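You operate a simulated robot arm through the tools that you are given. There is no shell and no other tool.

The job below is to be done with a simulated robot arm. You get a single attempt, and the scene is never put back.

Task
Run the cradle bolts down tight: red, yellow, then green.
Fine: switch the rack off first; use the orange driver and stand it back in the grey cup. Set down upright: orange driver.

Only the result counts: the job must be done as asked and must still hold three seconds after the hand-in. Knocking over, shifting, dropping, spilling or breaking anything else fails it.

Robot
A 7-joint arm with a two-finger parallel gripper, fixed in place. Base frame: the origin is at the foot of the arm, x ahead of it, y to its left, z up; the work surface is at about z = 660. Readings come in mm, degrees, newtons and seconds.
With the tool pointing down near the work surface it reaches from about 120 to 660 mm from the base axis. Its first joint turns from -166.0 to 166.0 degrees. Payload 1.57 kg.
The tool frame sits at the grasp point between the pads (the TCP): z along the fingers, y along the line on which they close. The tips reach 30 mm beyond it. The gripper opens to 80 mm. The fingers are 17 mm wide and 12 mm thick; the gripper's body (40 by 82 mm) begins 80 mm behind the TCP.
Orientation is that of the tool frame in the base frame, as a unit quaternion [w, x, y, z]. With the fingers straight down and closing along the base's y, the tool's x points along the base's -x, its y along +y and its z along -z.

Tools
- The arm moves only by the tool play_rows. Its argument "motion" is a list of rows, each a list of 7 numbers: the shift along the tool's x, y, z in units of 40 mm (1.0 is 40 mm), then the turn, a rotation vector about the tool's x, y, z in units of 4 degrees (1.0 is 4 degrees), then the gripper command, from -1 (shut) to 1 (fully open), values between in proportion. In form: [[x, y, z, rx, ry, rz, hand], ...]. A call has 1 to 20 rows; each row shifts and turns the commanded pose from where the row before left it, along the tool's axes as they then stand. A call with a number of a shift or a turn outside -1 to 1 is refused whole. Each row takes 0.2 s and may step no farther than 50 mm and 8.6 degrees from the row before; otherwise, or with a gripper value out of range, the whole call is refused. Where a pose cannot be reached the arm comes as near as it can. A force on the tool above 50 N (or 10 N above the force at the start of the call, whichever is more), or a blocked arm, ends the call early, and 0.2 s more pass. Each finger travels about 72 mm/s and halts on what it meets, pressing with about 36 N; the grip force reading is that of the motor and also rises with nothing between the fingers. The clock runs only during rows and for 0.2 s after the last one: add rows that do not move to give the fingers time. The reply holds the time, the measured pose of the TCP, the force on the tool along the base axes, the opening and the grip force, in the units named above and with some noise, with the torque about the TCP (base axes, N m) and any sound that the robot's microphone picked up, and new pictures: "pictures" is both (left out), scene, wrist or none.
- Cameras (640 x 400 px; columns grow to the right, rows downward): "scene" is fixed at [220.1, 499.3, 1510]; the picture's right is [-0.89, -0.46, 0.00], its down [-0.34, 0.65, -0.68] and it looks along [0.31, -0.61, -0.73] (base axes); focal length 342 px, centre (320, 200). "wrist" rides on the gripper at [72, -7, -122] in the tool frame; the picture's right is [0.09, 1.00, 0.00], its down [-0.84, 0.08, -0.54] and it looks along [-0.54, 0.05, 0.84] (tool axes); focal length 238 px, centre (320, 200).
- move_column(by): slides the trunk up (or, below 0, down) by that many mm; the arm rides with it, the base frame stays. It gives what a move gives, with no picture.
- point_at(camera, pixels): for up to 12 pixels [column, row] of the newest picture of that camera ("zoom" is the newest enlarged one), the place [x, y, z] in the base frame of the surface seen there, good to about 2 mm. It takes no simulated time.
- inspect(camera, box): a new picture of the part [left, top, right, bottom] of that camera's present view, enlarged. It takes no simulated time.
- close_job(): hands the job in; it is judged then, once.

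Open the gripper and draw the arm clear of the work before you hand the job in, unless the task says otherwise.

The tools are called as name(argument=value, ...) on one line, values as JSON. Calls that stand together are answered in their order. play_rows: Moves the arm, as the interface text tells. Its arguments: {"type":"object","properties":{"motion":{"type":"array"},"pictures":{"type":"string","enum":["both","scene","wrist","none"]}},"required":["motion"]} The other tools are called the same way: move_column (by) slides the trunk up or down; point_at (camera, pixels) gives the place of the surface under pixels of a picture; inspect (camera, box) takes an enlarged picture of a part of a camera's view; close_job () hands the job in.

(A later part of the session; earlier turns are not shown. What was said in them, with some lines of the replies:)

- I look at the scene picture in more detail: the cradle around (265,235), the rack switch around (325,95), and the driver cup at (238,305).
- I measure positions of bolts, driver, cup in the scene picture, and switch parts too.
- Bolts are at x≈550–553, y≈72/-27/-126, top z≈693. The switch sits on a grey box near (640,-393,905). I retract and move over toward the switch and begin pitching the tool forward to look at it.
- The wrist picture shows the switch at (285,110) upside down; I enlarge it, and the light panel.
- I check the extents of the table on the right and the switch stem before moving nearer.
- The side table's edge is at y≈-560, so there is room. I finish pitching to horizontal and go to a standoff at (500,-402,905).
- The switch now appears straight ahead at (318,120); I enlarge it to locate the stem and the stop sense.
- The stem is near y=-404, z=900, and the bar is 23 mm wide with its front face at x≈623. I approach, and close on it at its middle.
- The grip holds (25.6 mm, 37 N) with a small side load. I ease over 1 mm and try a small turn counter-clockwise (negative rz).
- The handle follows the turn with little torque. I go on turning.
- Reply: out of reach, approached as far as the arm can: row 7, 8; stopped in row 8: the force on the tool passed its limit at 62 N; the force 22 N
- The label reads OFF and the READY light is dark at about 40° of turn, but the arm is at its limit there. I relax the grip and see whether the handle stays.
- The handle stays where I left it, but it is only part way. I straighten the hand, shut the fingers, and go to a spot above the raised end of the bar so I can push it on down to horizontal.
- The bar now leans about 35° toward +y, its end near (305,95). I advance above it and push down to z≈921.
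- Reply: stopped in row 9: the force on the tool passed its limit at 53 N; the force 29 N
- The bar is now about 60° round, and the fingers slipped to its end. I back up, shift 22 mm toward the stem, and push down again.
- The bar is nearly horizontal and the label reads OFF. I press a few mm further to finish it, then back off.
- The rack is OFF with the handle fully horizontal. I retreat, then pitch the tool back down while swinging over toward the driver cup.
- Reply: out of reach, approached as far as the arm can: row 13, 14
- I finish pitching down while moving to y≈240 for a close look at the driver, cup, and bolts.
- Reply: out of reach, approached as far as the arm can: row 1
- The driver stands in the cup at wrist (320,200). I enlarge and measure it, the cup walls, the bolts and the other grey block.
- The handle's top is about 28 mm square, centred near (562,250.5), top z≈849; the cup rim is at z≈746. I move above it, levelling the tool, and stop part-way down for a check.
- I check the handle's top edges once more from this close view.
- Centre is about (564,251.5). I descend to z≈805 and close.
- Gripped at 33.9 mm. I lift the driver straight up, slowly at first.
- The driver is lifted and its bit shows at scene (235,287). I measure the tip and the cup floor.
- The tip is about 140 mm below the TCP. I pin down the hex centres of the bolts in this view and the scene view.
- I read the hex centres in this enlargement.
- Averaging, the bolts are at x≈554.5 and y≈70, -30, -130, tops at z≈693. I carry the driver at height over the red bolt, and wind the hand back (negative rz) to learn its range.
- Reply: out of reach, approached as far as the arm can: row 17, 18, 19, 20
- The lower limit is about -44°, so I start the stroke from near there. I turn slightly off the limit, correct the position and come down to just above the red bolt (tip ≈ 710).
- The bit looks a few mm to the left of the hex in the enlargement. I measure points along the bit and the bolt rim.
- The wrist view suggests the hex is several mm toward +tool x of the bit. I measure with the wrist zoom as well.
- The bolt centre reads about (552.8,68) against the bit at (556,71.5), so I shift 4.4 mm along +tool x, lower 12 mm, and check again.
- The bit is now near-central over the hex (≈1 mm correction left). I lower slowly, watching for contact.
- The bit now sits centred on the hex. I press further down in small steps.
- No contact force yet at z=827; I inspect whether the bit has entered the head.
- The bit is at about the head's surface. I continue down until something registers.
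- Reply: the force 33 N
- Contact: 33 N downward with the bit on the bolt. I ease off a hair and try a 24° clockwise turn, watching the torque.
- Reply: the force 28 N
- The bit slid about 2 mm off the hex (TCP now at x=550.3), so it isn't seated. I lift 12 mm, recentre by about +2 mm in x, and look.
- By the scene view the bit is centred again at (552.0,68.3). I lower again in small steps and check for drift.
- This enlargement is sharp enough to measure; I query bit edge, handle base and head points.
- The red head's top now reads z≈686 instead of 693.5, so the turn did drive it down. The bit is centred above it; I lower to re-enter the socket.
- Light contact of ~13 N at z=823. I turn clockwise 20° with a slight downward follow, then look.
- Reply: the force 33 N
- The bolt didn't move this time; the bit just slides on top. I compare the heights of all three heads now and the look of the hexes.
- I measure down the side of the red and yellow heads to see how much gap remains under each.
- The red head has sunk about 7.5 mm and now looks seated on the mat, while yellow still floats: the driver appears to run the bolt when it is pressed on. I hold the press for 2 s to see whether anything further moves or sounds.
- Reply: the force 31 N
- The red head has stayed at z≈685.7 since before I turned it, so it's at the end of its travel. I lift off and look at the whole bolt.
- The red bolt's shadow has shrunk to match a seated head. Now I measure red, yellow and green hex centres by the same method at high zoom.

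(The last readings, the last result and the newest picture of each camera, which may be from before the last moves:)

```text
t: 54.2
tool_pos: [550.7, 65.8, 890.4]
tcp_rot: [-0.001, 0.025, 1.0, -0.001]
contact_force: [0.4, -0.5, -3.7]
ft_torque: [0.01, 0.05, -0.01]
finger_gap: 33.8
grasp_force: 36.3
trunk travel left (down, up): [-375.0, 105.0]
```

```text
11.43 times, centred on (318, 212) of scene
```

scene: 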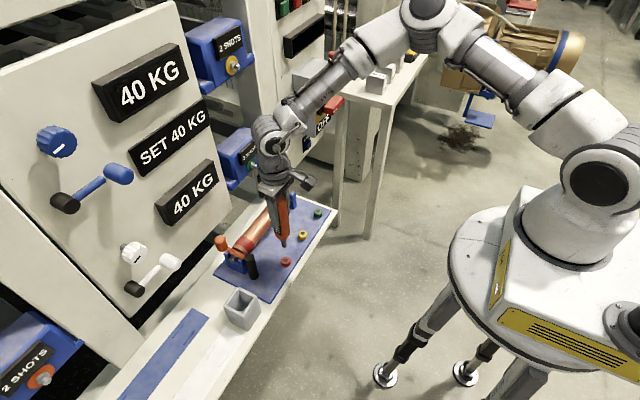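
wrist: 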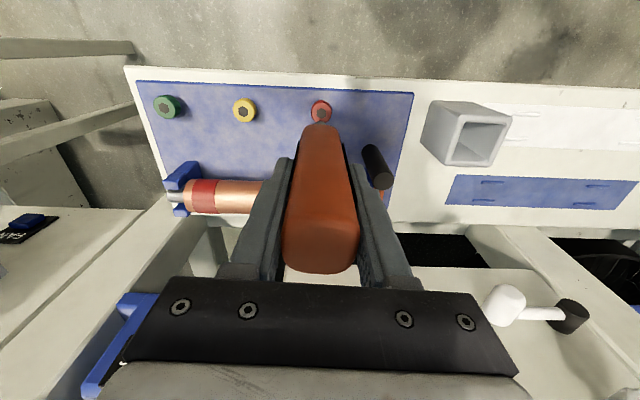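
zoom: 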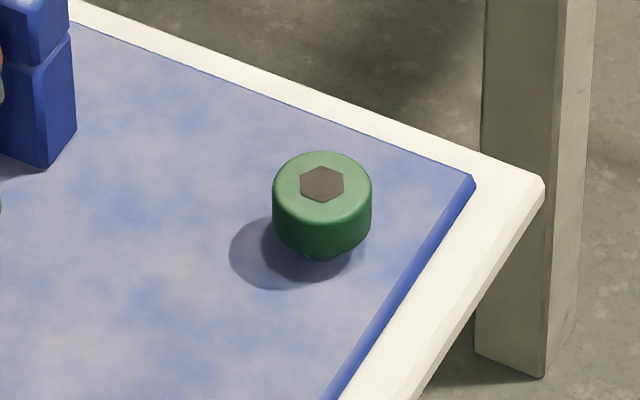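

The red head's bottom edge reads z≈672 against the mat at 668.5, so I look closer for a remaining gap.

inspect(camera="scene", box=[280, 252, 296, 270])

point_at(camera="zoom", pixels=[[260, 290], [260, 300], [260, 305], [260, 310], [260, 315], [260, 320], [260, 325], [260, 330], [260, 335], [260, 340], [260, 350], [260, 360]])

```text
16.00 times, centred on (288, 261) of scene
```

zoom: 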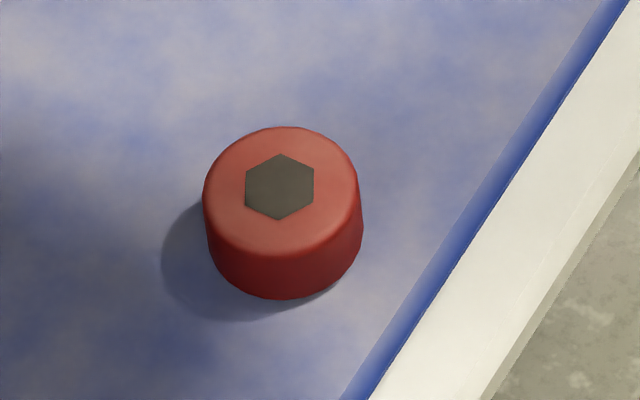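

```text
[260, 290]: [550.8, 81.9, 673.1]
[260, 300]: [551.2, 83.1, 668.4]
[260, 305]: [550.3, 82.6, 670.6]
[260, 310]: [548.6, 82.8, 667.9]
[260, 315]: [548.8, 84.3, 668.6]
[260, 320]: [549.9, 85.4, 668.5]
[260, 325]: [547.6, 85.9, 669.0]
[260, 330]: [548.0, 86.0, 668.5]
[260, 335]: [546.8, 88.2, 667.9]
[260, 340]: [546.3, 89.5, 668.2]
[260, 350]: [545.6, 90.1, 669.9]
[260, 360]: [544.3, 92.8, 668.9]
```

The mat is visible right at the head's radius (13.7 mm from centre), so red is seated with no real gap; yellow still has ≈8 mm. I move to yellow at about (552.5,-32) and lower to just above it.

play_rows(motion=[[0, 0, 0, 0, 0, -0.72, -1], [-0.05, -0.81, 0, 0, 0, 0, -1], [0, -0.81, 0, 0, 0, 0, -1], [0, -0.82, 0, 0, 0, 0, -1], [0, 0, 0.5, 0, 0, 0, -1], [0, 0, 0.5, 0, 0, 0, -1], [0, 0, 0, 0, 0, 0, -1], [0, 0, 0, 0, 0, 0, -1]])

inspect(camera="scene", box=[287, 215, 317, 250])

```text
t: 56.0
tool_pos: [554.7, -29.7, 848.8]
tcp_rot: [0.001, 0.001, 1.0, 0.0]
contact_force: [-0.6, 0.1, -4.1]
ft_torque: [-0.02, -0.03, -0.02]
finger_gap: 33.8
grasp_force: 36.1
trunk travel left (down, up): [-375.0, 105.0]
```

scene: 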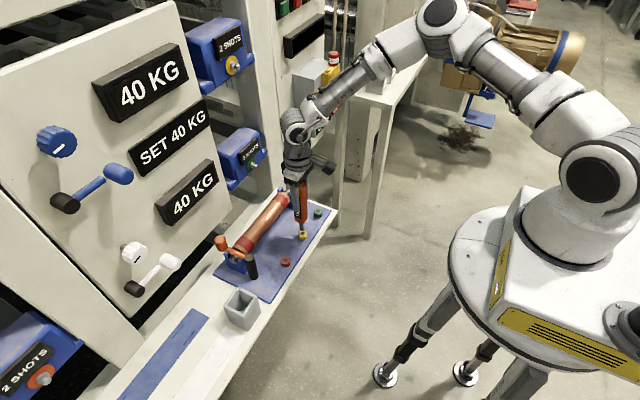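
wrist: 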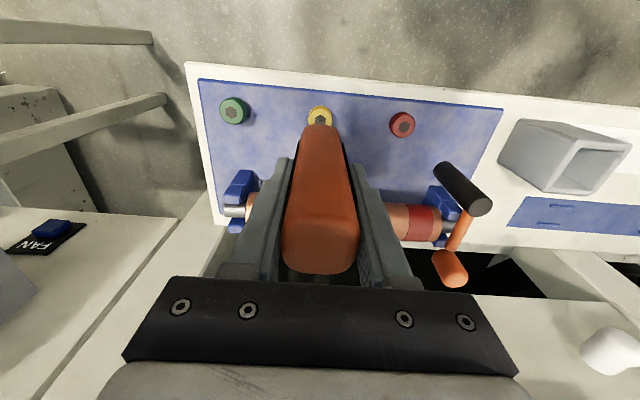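

```text
11.43 times, centred on (302, 232) of scene
```

zoom: 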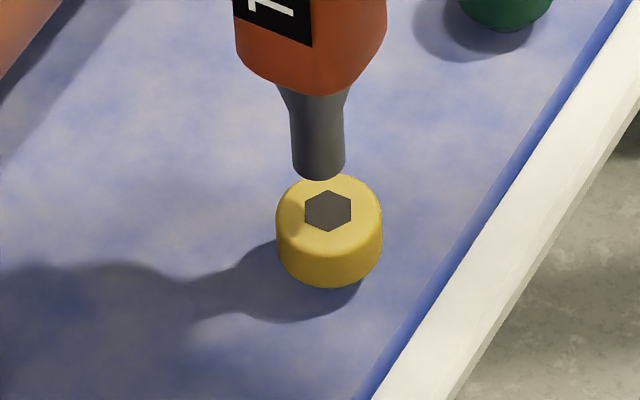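

The bit sits about 2–3 mm off to the left; I shift (-1.4,-2.7) mm, lower 13 mm, and re-check.

play_rows(motion=[[0.035, -0.068, 0, 0, 0, 0, -1], [0, 0, 0.16, 0, 0, 0, -1], [0, 0, 0.16, 0, 0, 0, -1], [0, 0, 0, 0, 0, 0, -1], [0, 0, 0, 0, 0, 0, -1]], pictures="none")

inspect(camera="scene", box=[287, 215, 317, 250])

```text
t: 57.2
tool_pos: [553.0, -31.9, 836.0]
tcp_rot: [0.0, 0.001, 1.0, 0.0]
contact_force: [-0.3, 0.6, -4.4]
ft_torque: [-0.01, 0.02, 0.0]
finger_gap: 33.9
grasp_force: 35.6
trunk travel left (down, up): [-375.0, 105.0]
```

```text
11.43 times, centred on (302, 232) of scene
```

zoom: 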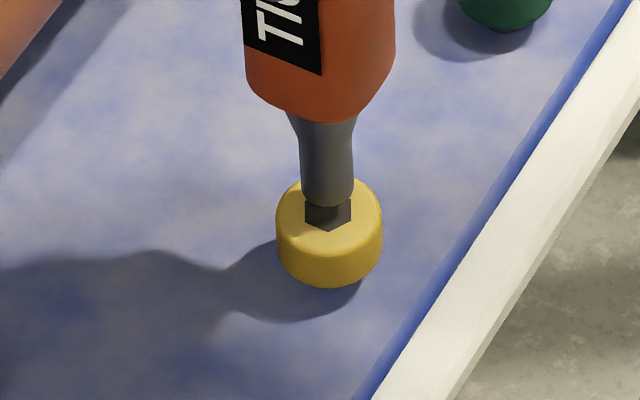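

The bit is centred (column 327 vs 328). I lower 6 mm, then check how the bolt reacts.

play_rows(motion=[[0, 0, 0.05, 0, 0, 0, -1], [0, 0, 0.05, 0, 0, 0, -1], [0, 0, 0.05, 0, 0, 0, -1], [0, 0, 0.05, 0, 0, 0, -1], [0, 0, 0, 0, 0, 0, -1]], pictures="none")

inspect(camera="scene", box=[287, 215, 317, 250])

```text
t: 58.4
tool_pos: [553.6, -33.8, 828.3]
tcp_rot: [-0.001, 0.001, 1.0, 0.0]
contact_force: [-0.1, 0.7, -4.7]
ft_torque: [-0.01, -0.01, 0.01]
finger_gap: 34.2
grasp_force: 36.3
trunk travel left (down, up): [-375.0, 105.0]
```

```text
11.43 times, centred on (302, 232) of scene
```

zoom: 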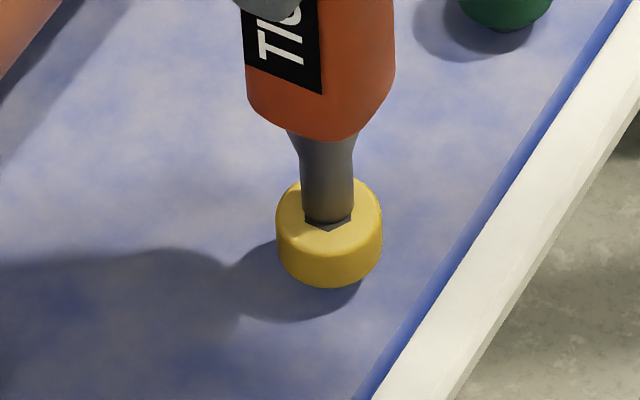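

About 2 mm remain. I lower 2 mm more and wait a second.

play_rows(motion=[[0, 0, 0.025, 0, 0, 0, -1], [0, 0, 0.025, 0, 0, 0, -1], [0, 0, 0, 0, 0, 0, -1], [0, 0, 0, 0, 0, 0, -1], [0, 0, 0, 0, 0, 0, -1]], pictures="none")

inspect(camera="scene", box=[287, 215, 317, 250])

```text
t: 59.6
tool_pos: [553.3, -31.8, 826.4]
tcp_rot: [0.0, 0.001, 1.0, 0.001]
contact_force: [-0.5, 0.0, -4.8]
ft_torque: [-0.01, -0.01, 0.01]
finger_gap: 33.9
grasp_force: 36.4
trunk travel left (down, up): [-375.0, 105.0]
```

```text
11.43 times, centred on (302, 232) of scene
```

zoom: 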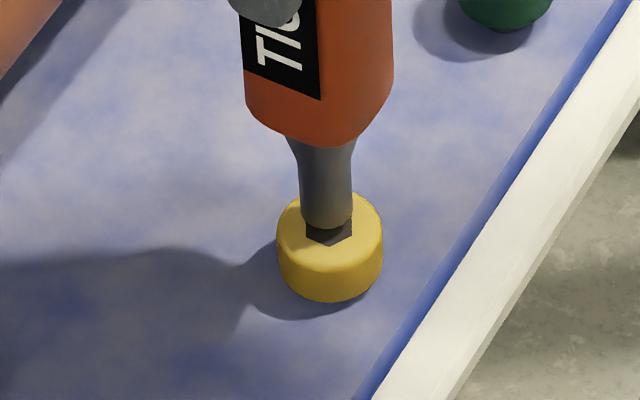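

The bolt ran itself down ~5 mm once the bit was on it, so the driver is powered. I follow it down until light contact.

play_rows(motion=[[0, 0, 0.05, 0, 0, 0, -1], [0, 0, 0.05, 0, 0, 0, -1], [0, 0, 0, 0, 0, 0, -1], [0, 0, 0.03, 0, 0, 0, -1], [0, 0, 0.03, 0, 0, 0, -1], [0, 0, 0, 0, 0, 0, -1], [0, 0, 0, 0, 0, 0, -1]], pictures="none")

inspect(camera="scene", box=[287, 215, 317, 250])

```text
t: 61.2
tool_pos: [553.0, -32.4, 821.3]
tcp_rot: [0.0, 0.001, 1.0, 0.0]
contact_force: [0.8, 0.0, -5.0]
ft_torque: [0.0, -0.03, 0.01]
finger_gap: 34.0
grasp_force: 35.7
trunk travel left (down, up): [-375.0, 105.0]
```

```text
11.43 times, centred on (302, 232) of scene
```

zoom: 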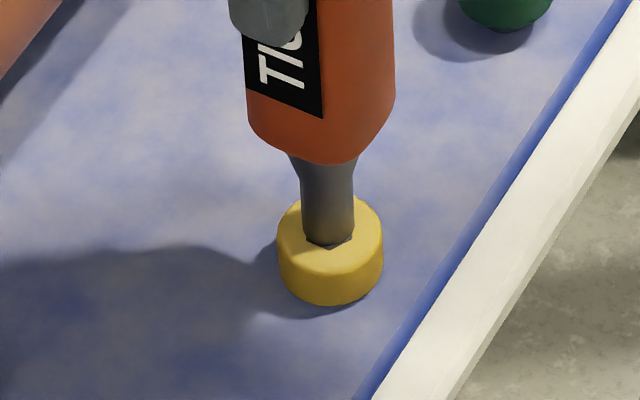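

Yellow is down about 6.5 mm and no load yet. I follow further until contact and hold.

play_rows(motion=[[0, 0, 0.03, 0, 0, 0, -1], [0, 0, 0.03, 0, 0, 0, -1], [0, 0, 0.03, 0, 0, 0, -1], [0, 0, 0, 0, 0, 0, -1], [0, 0, 0, 0, 0, 0, -1], [0, 0, 0, 0, 0, 0, -1], [0, 0, 0, 0, 0, 0, -1], [0, 0, 0, 0, 0, 0, -1]], pictures="none")

inspect(camera="scene", box=[287, 215, 317, 250])

point_at(camera="zoom", pixels=[[300, 262], [330, 268], [365, 262], [290, 235], [370, 235], [330, 302], [330, 308], [330, 312]])

```text
t: 63.0
tool_pos: [553.1, -31.3, 819.6]
tcp_rot: [0.003, 0.001, 1.0, 0.0]
contact_force: [-0.8, -2.8, 33.3]
ft_torque: [-0.34, 0.14, 0.0]
finger_gap: 34.1
grasp_force: 35.9
trunk travel left (down, up): [-375.0, 105.0]
```

```text
11.43 times, centred on (302, 232) of scene
```

zoom: 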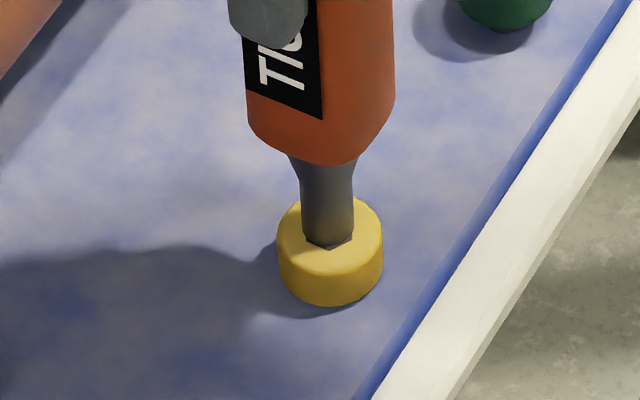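

```text
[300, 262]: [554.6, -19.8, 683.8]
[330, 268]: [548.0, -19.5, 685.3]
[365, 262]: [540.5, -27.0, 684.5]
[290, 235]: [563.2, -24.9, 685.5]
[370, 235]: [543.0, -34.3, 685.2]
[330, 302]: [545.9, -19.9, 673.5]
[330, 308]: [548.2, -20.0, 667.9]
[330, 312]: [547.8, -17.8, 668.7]
```

Yellow's top is now z≈685, the same as red, with 33 N contact. I hold 2 s more for tightness, then lift off.

play_rows(motion=[[0, 0, 0, 0, 0, 0, -1], [0, 0, 0, 0, 0, 0, -1], [0, 0, 0, 0, 0, 0, -1], [0, 0, 0, 0, 0, 0, -1], [0, 0, 0, 0, 0, 0, -1], [0, 0, 0, 0, 0, 0, -1], [0, 0, 0, 0, 0, 0, -1], [0, 0, 0, 0, 0, 0, -1], [0, 0, -0.2, 0, 0, 0, -1], [0, 0, -0.5, 0, 0, 0, -1], [0, 0, -0.7, 0, 0, 0, -1], [0, 0, 0, 0, 0, 0, -1]])

inspect(camera="scene", box=[270, 200, 330, 275])

inspect(camera="scene", box=[287, 215, 317, 250])

```text
t: 65.6
tool_pos: [550.5, -31.2, 872.5]
tcp_rot: [-0.001, 0.0, 1.0, 0.001]
contact_force: [-0.6, 0.2, -4.6]
ft_torque: [-0.02, 0.0, 0.0]
finger_gap: 33.7
grasp_force: 35.9
trunk travel left (down, up): [-375.0, 105.0]
```

scene: 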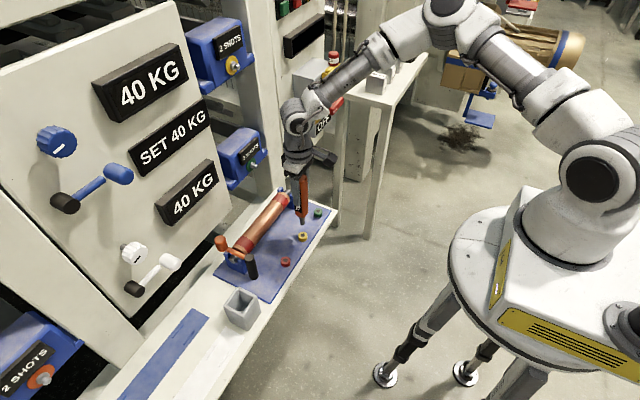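
wrist: 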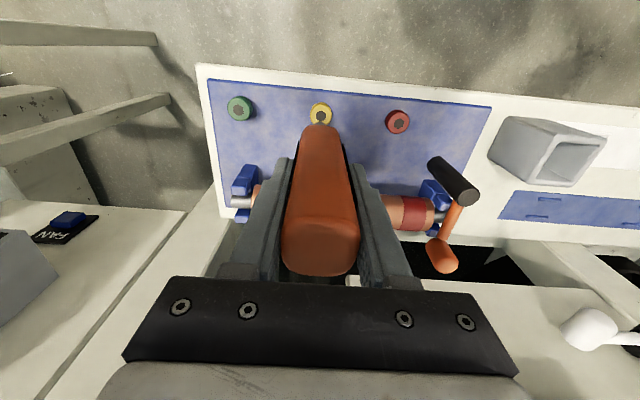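

```text
5.33 times, centred on (300, 238) of scene
```

zoom: 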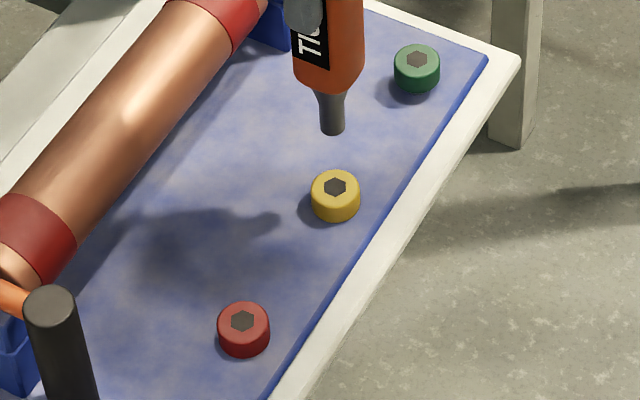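

```text
11.43 times, centred on (302, 232) of scene
```

zoom: 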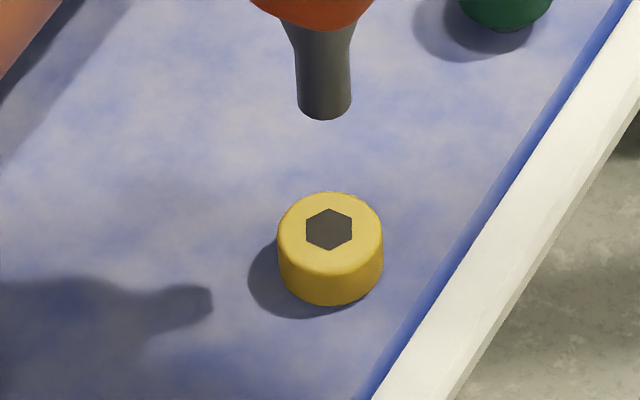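

Yellow sits like red now. I move 99.6 mm along -y to green and lower to just above it.

play_rows(motion=[[0, -0.83, 0, 0, 0, 0, -1], [0, -0.83, 0, 0, 0, 0, -1], [0, -0.83, 0, 0, 0, 0, -1], [0, 0, 0.45, 0, 0, 0, -1], [0, 0, 0.4, 0, 0, 0, -1], [0, 0, 0, 0, 0, 0, -1], [0, 0, 0, 0, 0, 0, -1]])

inspect(camera="scene", box=[303, 195, 333, 230])

```text
t: 67.2
tool_pos: [551.4, -131.7, 839.6]
tcp_rot: [0.0, 0.001, 1.0, -0.001]
contact_force: [0.8, 0.2, -4.3]
ft_torque: [0.0, 0.02, -0.02]
finger_gap: 33.8
grasp_force: 35.7
trunk travel left (down, up): [-375.0, 105.0]
```

scene: 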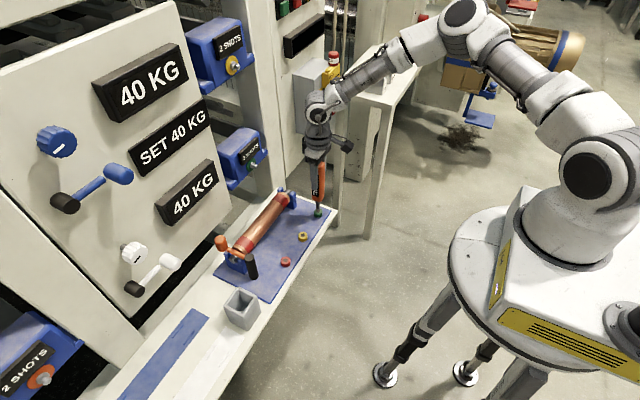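
wrist: 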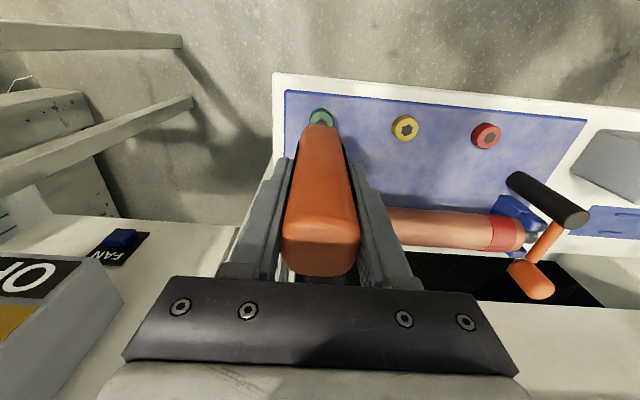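

```text
11.43 times, centred on (318, 212) of scene
```

zoom: 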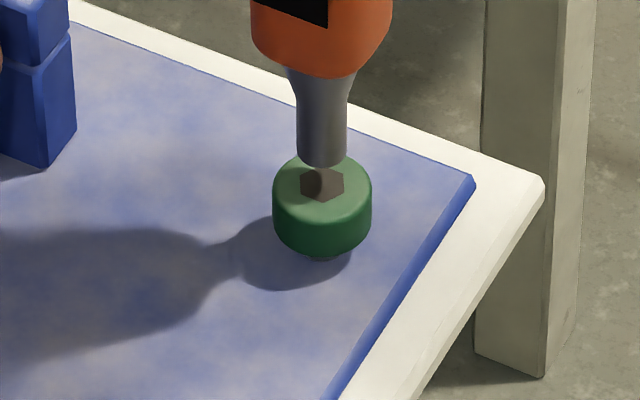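

The bit is centred on green (column 322 both). I lower 11 mm, pause, then continue in small steps.

play_rows(motion=[[0, 0, 0.1, 0, 0, 0, -1], [0, 0, 0.1, 0, 0, 0, -1], [0, 0, 0.05, 0, 0, 0, -1], [0, 0, 0.03, 0, 0, 0, -1], [0, 0, 0.03, 0, 0, 0, -1], [0, 0, 0, 0, 0, 0, -1], [0, 0, 0, 0, 0, 0, -1]], pictures="none")

inspect(camera="scene", box=[303, 195, 333, 230])

```text
t: 68.8
tool_pos: [553.4, -131.7, 826.1]
tcp_rot: [0.0, 0.001, 1.0, 0.0]
contact_force: [0.2, 1.3, -4.7]
ft_torque: [0.0, -0.01, 0.0]
finger_gap: 34.1
grasp_force: 36.1
trunk travel left (down, up): [-375.0, 105.0]
```

```text
11.43 times, centred on (318, 212) of scene
```

zoom: 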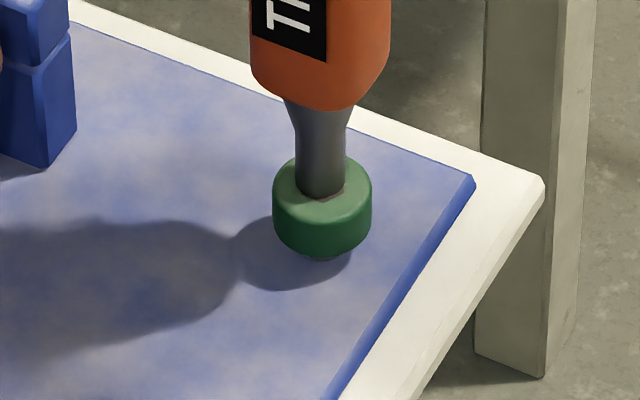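

Just above contact. I continue down in small steps with pauses for the bolt to run.

play_rows(motion=[[0, 0, 0.03, 0, 0, 0, -1], [0, 0, 0.03, 0, 0, 0, -1], [0, 0, 0, 0, 0, 0, -1], [0, 0, 0, 0, 0, 0, -1], [0, 0, 0, 0, 0, 0, -1], [0, 0, 0.03, 0, 0, 0, -1], [0, 0, 0.03, 0, 0, 0, -1], [0, 0, 0, 0, 0, 0, -1], [0, 0, 0.03, 0, 0, 0, -1], [0, 0, 0, 0, 0, 0, -1]], pictures="none")

inspect(camera="scene", box=[303, 195, 333, 230])

```text
t: 71.0
tool_pos: [553.0, -130.8, 819.5]
tcp_rot: [0.001, 0.001, 1.0, 0.0]
contact_force: [-0.4, 0.2, -4.2]
ft_torque: [0.0, -0.02, 0.02]
finger_gap: 33.8
grasp_force: 36.0
trunk travel left (down, up): [-375.0, 105.0]
```

```text
11.43 times, centred on (318, 212) of scene
```

zoom: 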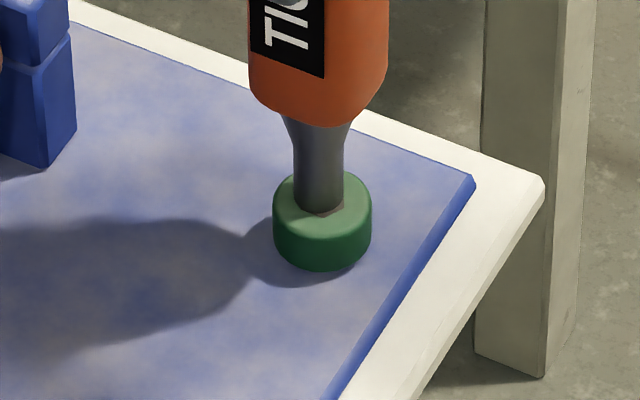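

The green bolt has run down. I press until contact and hold for about 2 s.

play_rows(motion=[[0, 0, 0.03, 0, 0, 0, -1], [0, 0, 0.03, 0, 0, 0, -1], [0, 0, 0.02, 0, 0, 0, -1], [0, 0, 0, 0, 0, 0, -1], [0, 0, 0, 0, 0, 0, -1], [0, 0, 0, 0, 0, 0, -1], [0, 0, 0, 0, 0, 0, -1], [0, 0, 0, 0, 0, 0, -1], [0, 0, 0, 0, 0, 0, -1], [0, 0, 0, 0, 0, 0, -1], [0, 0, 0, 0, 0, 0, -1]], pictures="none")

inspect(camera="scene", box=[303, 195, 333, 230])

point_at(camera="zoom", pixels=[[300, 225], [322, 232], [350, 225], [285, 205], [362, 205], [322, 262], [322, 272], [322, 276]])

```text
t: 73.4
tool_pos: [553.4, -132.5, 818.5]
tcp_rot: [0.001, 0.002, 1.0, -0.001]
contact_force: [1.7, 2.2, 11.1]
ft_torque: [0.21, -0.17, 0.03]
finger_gap: 33.9
grasp_force: 36.3
trunk travel left (down, up): [-375.0, 105.0]
```

```text
11.43 times, centred on (318, 212) of scene
```

zoom: 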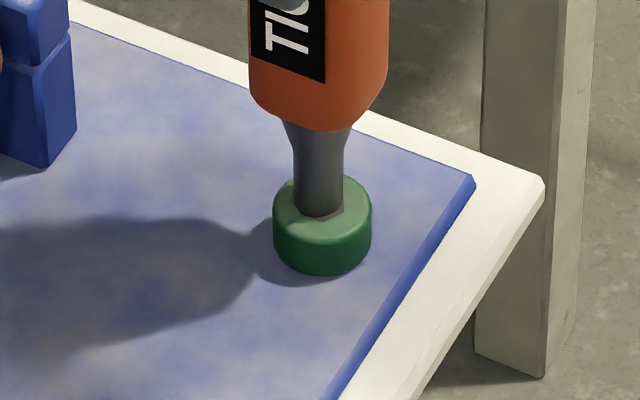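

```text
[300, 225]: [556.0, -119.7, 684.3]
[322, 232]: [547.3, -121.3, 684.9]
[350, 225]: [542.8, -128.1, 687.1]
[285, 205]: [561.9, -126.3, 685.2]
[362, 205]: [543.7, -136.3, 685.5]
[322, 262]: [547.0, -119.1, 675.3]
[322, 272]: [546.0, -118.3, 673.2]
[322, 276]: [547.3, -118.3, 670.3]
```

Green's top reads z≈685, the same as the others. I press a touch more for another 1.6 s, then lift and compare all three.

play_rows(motion=[[0, 0, 0.03, 0, 0, 0, -1], [0, 0, 0, 0, 0, 0, -1], [0, 0, 0, 0, 0, 0, -1], [0, 0, 0, 0, 0, 0, -1], [0, 0, 0, 0, 0, 0, -1], [0, 0, 0, 0, 0, 0, -1], [0, 0, 0, 0, 0, 0, -1], [0, 0, 0, 0, 0, 0, -1]], pictures="none")

play_rows(motion=[[0, 0, -0.2, 0, 0, 0, -1], [0, 0, -0.5, 0, 0, 0, -1], [0, 0, -0.8, 0, 0, 0, -1], [0, 0, -1, 0, 0, 0, -1], [0, 0, -1, 0, 0, 0, -1], [0, 0, 0, 0, 0, 0, -1]])

inspect(camera="scene", box=[270, 200, 330, 275])

inspect(camera="scene", box=[303, 195, 333, 230])

```text
t: 75.2
tool_pos: [552.7, -131.6, 818.1]
tcp_rot: [0.002, 0.001, 1.0, 0.001]
contact_force: [4.4, 1.0, 29.2]
ft_torque: [0.05, -0.43, 0.01]
finger_gap: 34.0
grasp_force: 36.4
trunk travel left (down, up): [-375.0, 105.0]
```

```text
t: 76.6
tool_pos: [552.8, -130.9, 956.8]
tcp_rot: [-0.001, 0.001, 1.0, 0.001]
contact_force: [-0.2, 0.4, -4.5]
ft_torque: [-0.03, -0.03, 0.02]
finger_gap: 33.9
grasp_force: 36.2
trunk travel left (down, up): [-375.0, 105.0]
```

scene: 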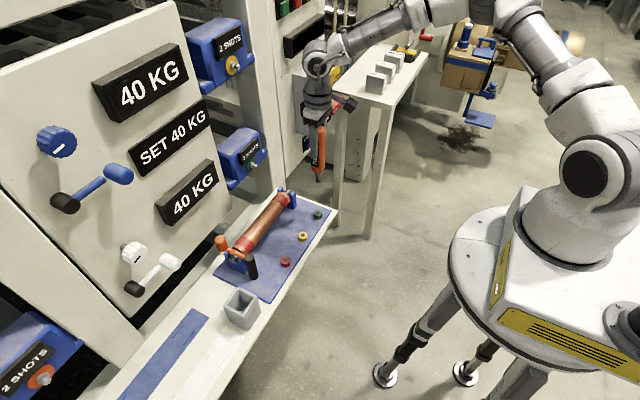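
wrist: 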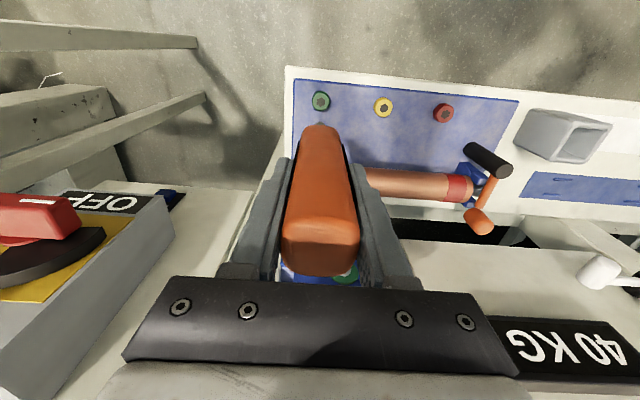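

```text
5.33 times, centred on (300, 238) of scene
```

zoom: 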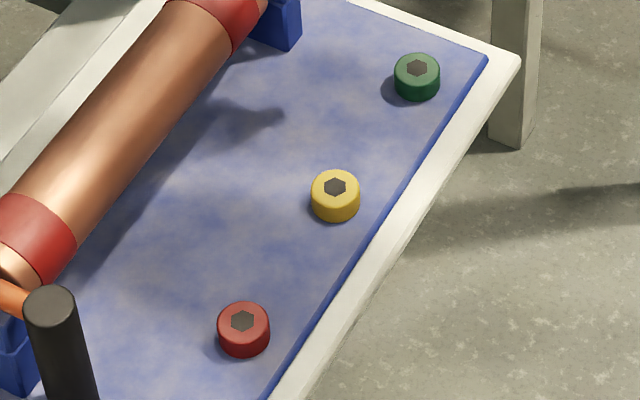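

```text
11.43 times, centred on (318, 212) of scene
```

zoom: 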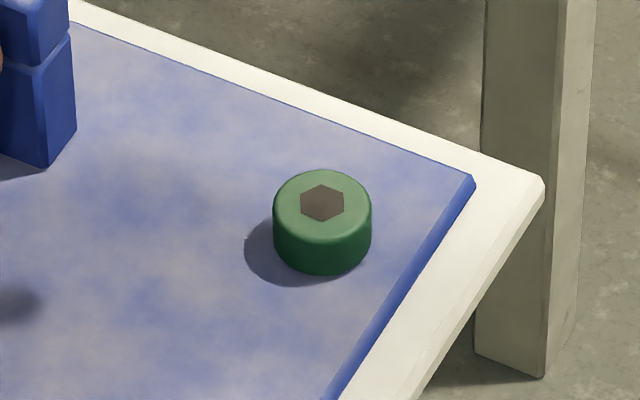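

All three bolts sit equally low. I carry the driver back at this height to above the cup, about (564.3,251.7).

play_rows(motion=[[-0.028, 0.956, 0, 0, 0, 0, -1], [-0.028, 0.956, 0, 0, 0, 0, -1], [-0.028, 0.956, 0, 0, 0, 0, -1], [-0.028, 0.956, 0, 0, 0, 0, -1], [-0.028, 0.956, 0, 0, 0, 0, -1], [-0.028, 0.956, 0, 0, 0, 0, -1], [-0.028, 0.956, 0, 0, 0, 0, -1], [-0.028, 0.956, 0, 0, 0, 0, -1], [-0.028, 0.956, 0, 0, 0, 0, -1], [-0.028, 0.956, 0, 0, 0, 0, -1], [0, 0, 0, 0, 0, 0, -1], [0, 0, 0, 0, 0, 0, -1]])

inspect(camera="scene", box=[205, 230, 275, 330])

inspect(camera="wrist", box=[270, 60, 380, 160])

```text
t: 79.2
tool_pos: [564.9, 250.7, 954.9]
tcp_rot: [0.0, 0.0, 1.0, 0.0]
contact_force: [-0.2, -0.8, -3.3]
ft_torque: [0.01, 0.01, 0.01]
finger_gap: 33.9
grasp_force: 35.9
trunk travel left (down, up): [-375.0, 105.0]
```

scene: 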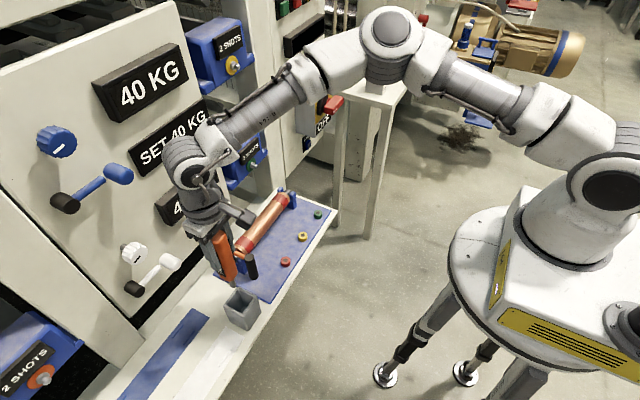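
wrist: 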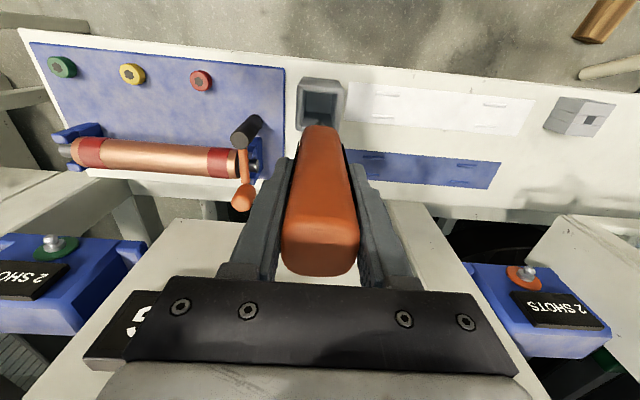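

```text
4.00 times, centred on (240, 280) of scene
```

zoom: 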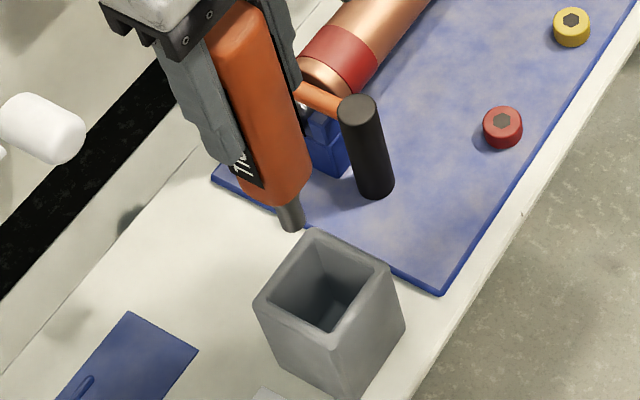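

```text
4.00 times, centred on (325, 110) of wrist
```

zoom: 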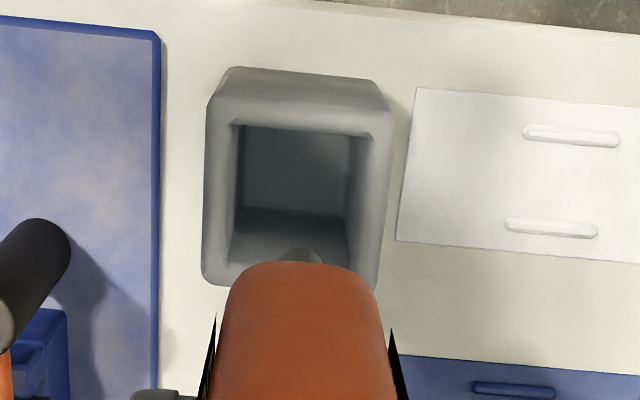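

I measure the cup's inner rim to confirm the target before lowering.

point_at(camera="wrist", pixels=[[302, 110], [345, 113], [320, 88], [299, 92], [346, 95], [303, 118], [340, 122], [325, 91], [301, 128], [342, 131]])

inspect(camera="scene", box=[215, 280, 265, 335])

point_at(camera="zoom", pixels=[[240, 55], [180, 150], [210, 100], [290, 185], [350, 150], [320, 170], [320, 85], [280, 70], [380, 120], [255, 60], [165, 155], [300, 205]])

```text
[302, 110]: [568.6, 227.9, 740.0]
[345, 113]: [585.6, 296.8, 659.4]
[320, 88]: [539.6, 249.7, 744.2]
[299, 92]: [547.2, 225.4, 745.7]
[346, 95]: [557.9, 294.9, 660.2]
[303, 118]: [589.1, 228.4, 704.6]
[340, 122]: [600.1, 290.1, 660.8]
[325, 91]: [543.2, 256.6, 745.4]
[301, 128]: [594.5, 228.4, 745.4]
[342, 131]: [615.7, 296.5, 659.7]
```

```text
7.27 times, centred on (240, 308) of scene
```

zoom: 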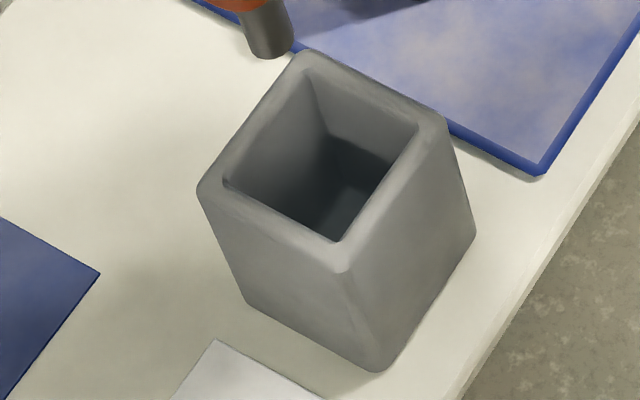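

```text
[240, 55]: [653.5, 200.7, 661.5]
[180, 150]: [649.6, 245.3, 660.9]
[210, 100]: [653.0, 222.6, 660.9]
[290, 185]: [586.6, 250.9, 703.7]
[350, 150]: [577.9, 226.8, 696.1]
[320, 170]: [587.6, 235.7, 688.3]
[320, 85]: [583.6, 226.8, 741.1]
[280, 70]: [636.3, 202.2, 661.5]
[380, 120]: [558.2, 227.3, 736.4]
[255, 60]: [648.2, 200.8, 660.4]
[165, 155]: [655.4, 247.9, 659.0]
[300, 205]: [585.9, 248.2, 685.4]
```

I query rim mid-lines on each side of the cup.

point_at(camera="zoom", pixels=[[370, 92], [260, 122], [275, 220], [388, 190], [306, 61], [209, 184], [341, 258], [432, 120]])

```text
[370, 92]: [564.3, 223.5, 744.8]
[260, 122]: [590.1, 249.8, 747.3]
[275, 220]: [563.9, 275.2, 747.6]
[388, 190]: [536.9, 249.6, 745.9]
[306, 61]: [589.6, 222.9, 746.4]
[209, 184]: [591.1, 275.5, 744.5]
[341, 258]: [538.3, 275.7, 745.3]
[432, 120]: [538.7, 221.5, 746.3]
```

Cup centre is about (564,249.7), and the driver is within 1 mm of that. I lower it into the cup, watching force.

play_rows(motion=[[0.01, -0.015, 0.6, 0, 0, 0, -1], [0, 0, 0.7, 0, 0, 0, -1], [0, 0, 0.7, 0, 0, 0, -1], [0, 0, 0.7, 0, 0, 0, -1], [0, 0, 0.6, 0, 0, 0, -1], [0, 0, 0.2, 0, 0, 0, -1], [0, 0, 0, 0, 0, 0, -1], [0, 0, 0, 0, 0, 0, -1]])

inspect(camera="scene", box=[205, 245, 275, 335])

```text
t: 81.0
tool_pos: [564.1, 249.4, 816.1]
tcp_rot: [0.001, 0.001, 1.0, 0.0]
contact_force: [0.2, 0.0, -4.6]
ft_torque: [-0.03, 0.01, 0.01]
finger_gap: 33.8
grasp_force: 36.1
trunk travel left (down, up): [-375.0, 105.0]
```

scene: 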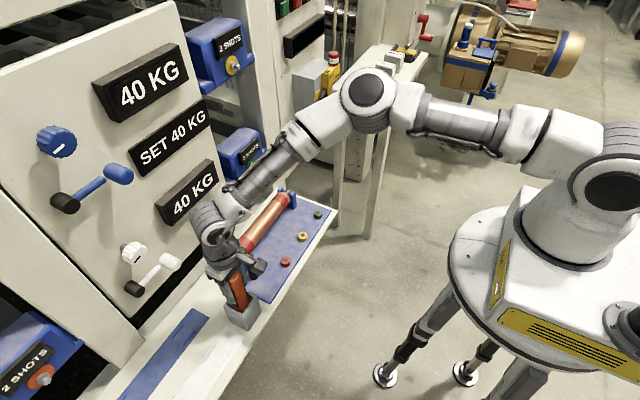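
wrist: 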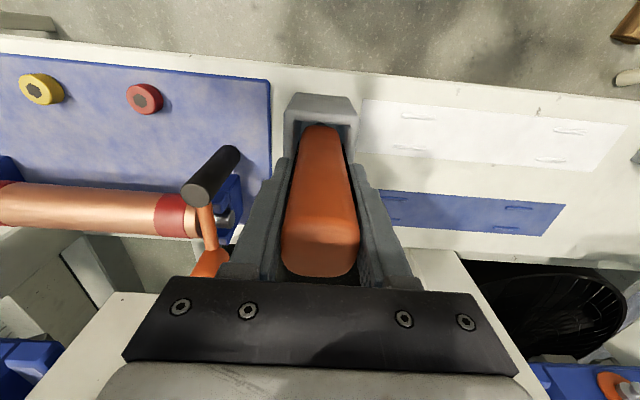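

```text
4.44 times, centred on (240, 290) of scene
```

zoom: 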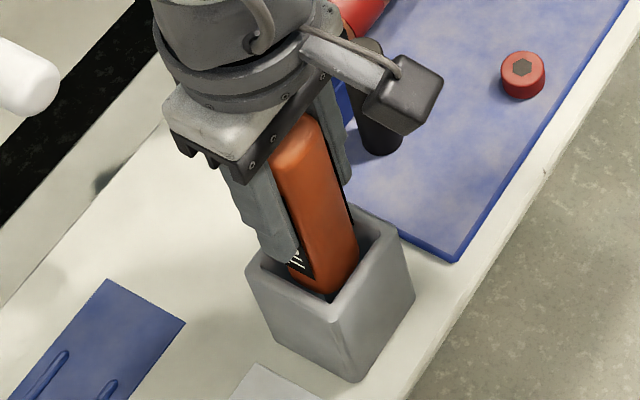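

It's entering cleanly. I lower in small steps until it rests on the cup floor.

play_rows(motion=[[0, 0, 0.15, 0, 0, 0, -1], [0, 0, 0.1, 0, 0, 0, -1], [0, 0, 0.05, 0, 0, 0, -1], [0, 0, 0.04, 0, 0, 0, -1], [0, 0, 0, 0, 0, 0, -1]], pictures="none")

```text
t: 82.2
tool_pos: [563.7, 250.3, 802.2]
tcp_rot: [0.001, 0.001, 1.0, 0.0]
contact_force: [0.8, 0.7, -4.1]
ft_torque: [0.0, 0.03, 0.01]
finger_gap: 33.9
grasp_force: 36.5
trunk travel left (down, up): [-375.0, 105.0]
```

No floor contact yet; I go on in 1 mm steps.

play_rows(motion=[[0, 0, 0.025, 0, 0, 0, -1], [0, 0, 0.025, 0, 0, 0, -1], [0, 0, 0.025, 0, 0, 0, -1], [0, 0, 0, 0, 0, 0, -1]], pictures="none")

```text
t: 83.2
tool_pos: [565.3, 249.6, 799.6]
tcp_rot: [0.0, 0.0, 1.0, 0.0]
contact_force: [0.4, 0.6, -4.6]
ft_torque: [-0.01, -0.02, -0.01]
finger_gap: 33.9
grasp_force: 36.4
trunk travel left (down, up): [-375.0, 105.0]
```

play_rows(motion=[[0, 0, 0.025, 0, 0, 0, -1], [0, 0, 0.025, 0, 0, 0, -1], [0, 0, 0, 0, 0, 0, -1]], pictures="none")

```text
t: 84.0
tool_pos: [565.7, 249.5, 797.4]
tcp_rot: [0.0, 0.001, 1.0, 0.0]
contact_force: [-0.8, -0.7, 2.5]
ft_torque: [-0.32, 0.14, 0.02]
finger_gap: 33.9
grasp_force: 35.6
trunk travel left (down, up): [-375.0, 105.0]
```

The load has gone from -4.6 to +2.5 N, so it rests on the floor at z≈797. I open the fingers gradually.

play_rows(motion=[[0, 0, 0, 0, 0, 0, -0.13], [0, 0, 0, 0, 0, 0, -0.1], [0, 0, 0, 0, 0, 0, -0.05], [0, 0, 0, 0, 0, 0, 0.05], [0, 0, 0, 0, 0, 0, 0.2], [0, 0, 0, 0, 0, 0, 0.5], [0, 0, 0, 0, 0, 0, 1], [0, 0, 0, 0, 0, 0, 1]])

inspect(camera="scene", box=[205, 245, 275, 335])

```text
t: 85.8
tool_pos: [563.7, 250.1, 798.4]
tcp_rot: [0.0, 0.001, 1.0, 0.0]
contact_force: [0.5, -0.7, 0.0]
ft_torque: [-0.02, -0.03, 0.0]
finger_gap: 80.0
grasp_force: 0.2
trunk travel left (down, up): [-375.0, 105.0]
```

scene: 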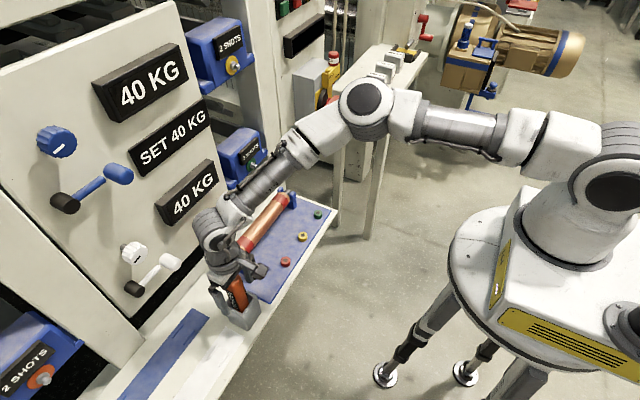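
wrist: 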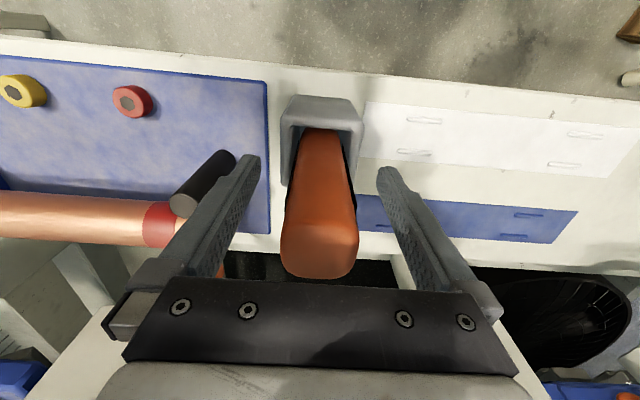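

```text
4.44 times, centred on (240, 290) of scene
```

zoom: 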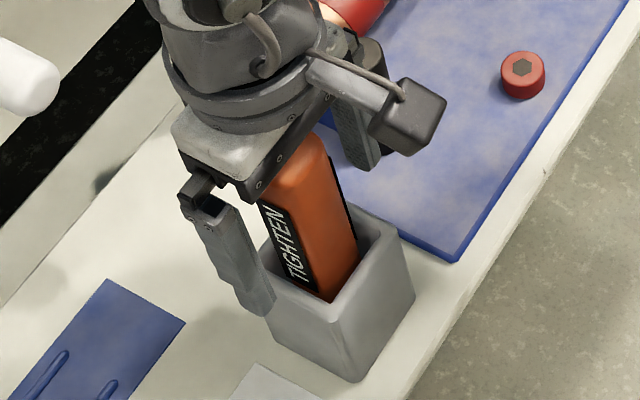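

The driver stands free in the cup. I raise the open hand straight up and back away, then check how upright it stands.

play_rows(motion=[[0, 0, -0.3, 0, 0, 0, 1], [0, 0, -0.6, 0, 0, 0, 1], [0, 0, -0.9, 0, 0, 0, 1], [0, 0, -1, 0, 0, 0, 1], [0, 0, -1, 0, 0, 0, 1], [0, 0, -1, 0, 0, 0, 1], [0.8, 0, -0.5, 0, 0, 0, 1], [1, 0, 0, 0, 0, 0, 1], [1, 0, 0, 0, 0, 0, 1], [1, 0, 0, 0, 0, 0, 1], [0, 0, 0, 0, 0, 0, 1]])

inspect(camera="scene", box=[205, 245, 275, 335])

inspect(camera="wrist", box=[220, 120, 420, 260])

```text
t: 88.2
tool_pos: [411.3, 248.0, 1009.0]
tcp_rot: [0.0, 0.001, 1.0, -0.001]
contact_force: [-0.2, 0.2, 0.1]
ft_torque: [0.01, 0.03, 0.0]
finger_gap: 79.9
grasp_force: 0.0
trunk travel left (down, up): [-375.0, 105.0]
```

scene: 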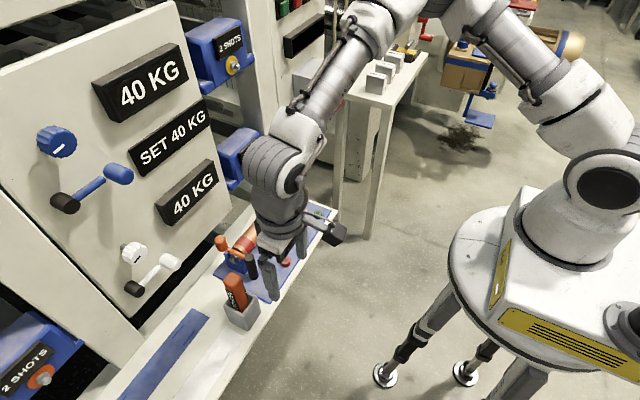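
wrist: 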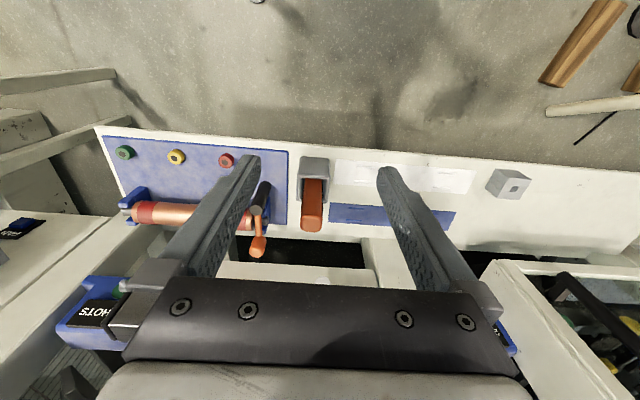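

```text
4.44 times, centred on (240, 290) of scene
```

zoom: 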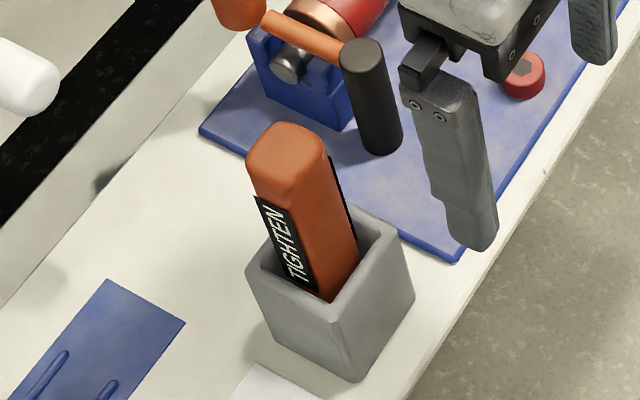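

```text
2.86 times, centred on (320, 190) of wrist
```

zoom: 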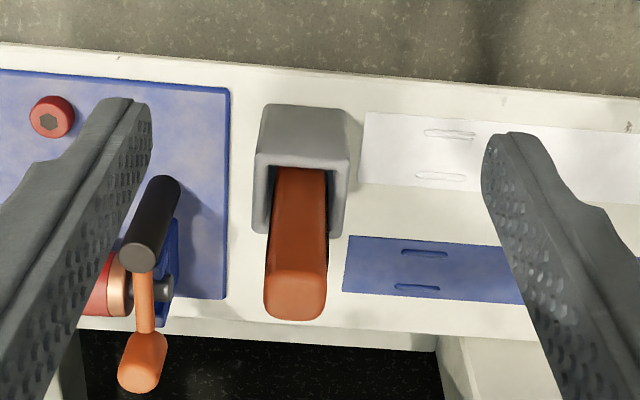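

I check the driver's tilt from points on its faces at different heights.

point_at(camera="scene", pixels=[[233, 276], [231, 280], [236, 279], [240, 286], [242, 294], [244, 302], [230, 292], [233, 300], [236, 307], [228, 276], [239, 278]])

point_at(camera="wrist", pixels=[[303, 222], [321, 222], [312, 213], [312, 228], [306, 182], [322, 182], [314, 185], [314, 200], [306, 200], [322, 205]])

inspect(camera="scene", box=[280, 30, 350, 150])

```text
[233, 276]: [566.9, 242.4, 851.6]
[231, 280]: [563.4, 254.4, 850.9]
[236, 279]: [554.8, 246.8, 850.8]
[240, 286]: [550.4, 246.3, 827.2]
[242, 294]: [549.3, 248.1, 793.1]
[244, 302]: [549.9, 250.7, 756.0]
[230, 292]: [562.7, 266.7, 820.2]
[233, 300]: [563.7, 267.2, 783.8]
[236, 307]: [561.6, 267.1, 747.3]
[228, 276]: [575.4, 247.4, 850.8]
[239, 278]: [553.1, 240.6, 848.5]
```

```text
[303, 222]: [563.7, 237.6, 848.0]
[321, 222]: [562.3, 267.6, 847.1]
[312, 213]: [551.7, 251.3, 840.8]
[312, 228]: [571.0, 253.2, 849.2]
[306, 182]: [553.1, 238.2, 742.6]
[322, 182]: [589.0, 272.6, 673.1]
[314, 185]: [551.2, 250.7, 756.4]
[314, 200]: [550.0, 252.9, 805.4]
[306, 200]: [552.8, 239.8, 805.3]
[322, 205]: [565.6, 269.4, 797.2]
```

```text
3.33 times, centred on (315, 90) of scene
```

zoom: 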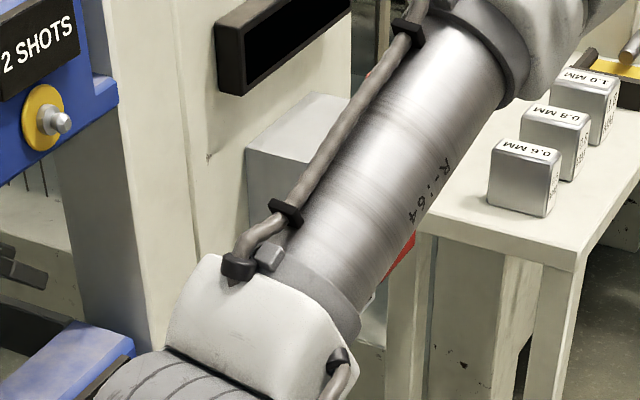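

The driver's faces are vertical and it stands upright. I do a last check on the bolt heights and move the arm further clear.

point_at(camera="wrist", pixels=[[226, 161], [176, 156], [124, 152]])

play_rows(motion=[[0, 0, -1, 0, 0, 0, 1], [0, 0, -1, 0, 0, 0, 1], [0.5, -0.5, -0.5, 0, 0, 0, 1], [0.5, -0.5, 0, 0, 0, 0, 1], [0, 0, 0, 0, 0, 0, 1], [0, 0, 0, 0, 0, 0, 1], [0, 0, 0, 0, 0, 0, 1], [0, 0, 0, 0, 0, 0, 1]])

inspect(camera="wrist", box=[0, 60, 340, 280])

```text
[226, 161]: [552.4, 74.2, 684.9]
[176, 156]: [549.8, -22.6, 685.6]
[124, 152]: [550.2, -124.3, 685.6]
```

```text
t: 90.0
tool_pos: [372.3, 209.2, 1109.8]
tcp_rot: [0.0, 0.001, 1.0, 0.0]
contact_force: [0.3, 0.8, -0.6]
ft_torque: [-0.01, -0.02, 0.01]
finger_gap: 80.0
grasp_force: 0.0
trunk travel left (down, up): [-375.0, 105.0]
```

scene: 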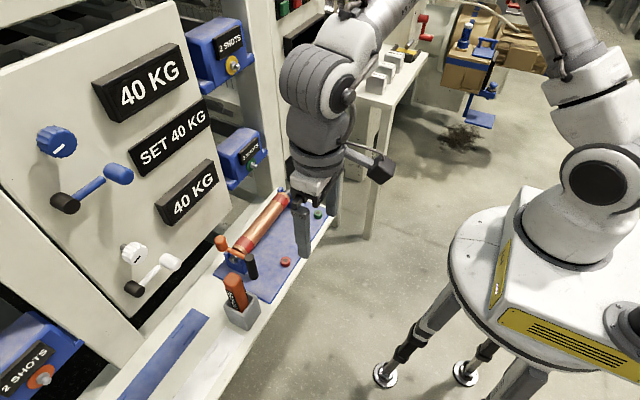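
wrist: 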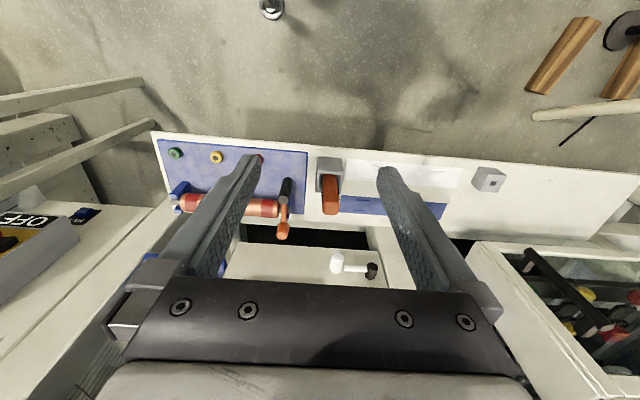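

```text
1.82 times, centred on (170, 170) of wrist
```

zoom: 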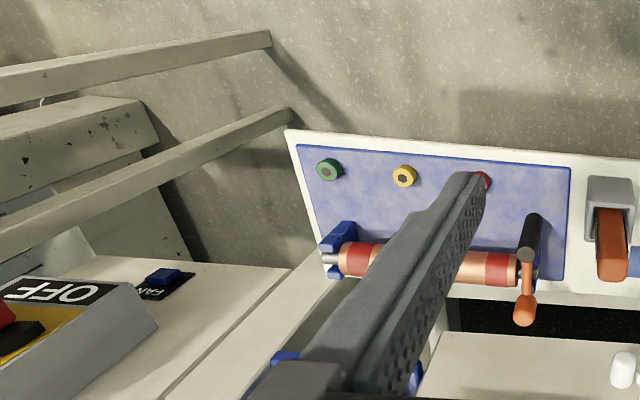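

All three heads read z≈685, the switch label reads OFF, the driver stands upright in the grey cup, and the open hand is clear of the work. I hand the job in.

close_job()

```text
The job is handed in.
```

I handed the job in with the rack off and all three cradle bolts run down in the order red, yellow, green. The orange driver is standing upright in the grey cup.

- **Rack:** I turned the switch handle through its full quarter-turn. The label changed from ON to OFF and the READY light went dark. The label still read OFF just before hand-in.
- **Bolts:** The driver runs a bolt down when its bit is put on the head, so no hand turning was needed. Each head dropped about 8 mm, and all three now sit at the same height, about z = 685 mm. I held each one under roughly 30 N for a couple of seconds once it stopped moving. There was no torque reading or click to confirm tightness, so I judged it by the heads being down on the mat and not moving further.
- **Driver:** It is in the middle of the cup, resting on the floor of it, and its faces measured vertical after I let go. The handle slid a few mm in the grip while pressing, which I allowed for when setting it down.
- **Anything else:** I saw nothing else knocked over or moved. The gripper was open and clear of the work at hand-in.
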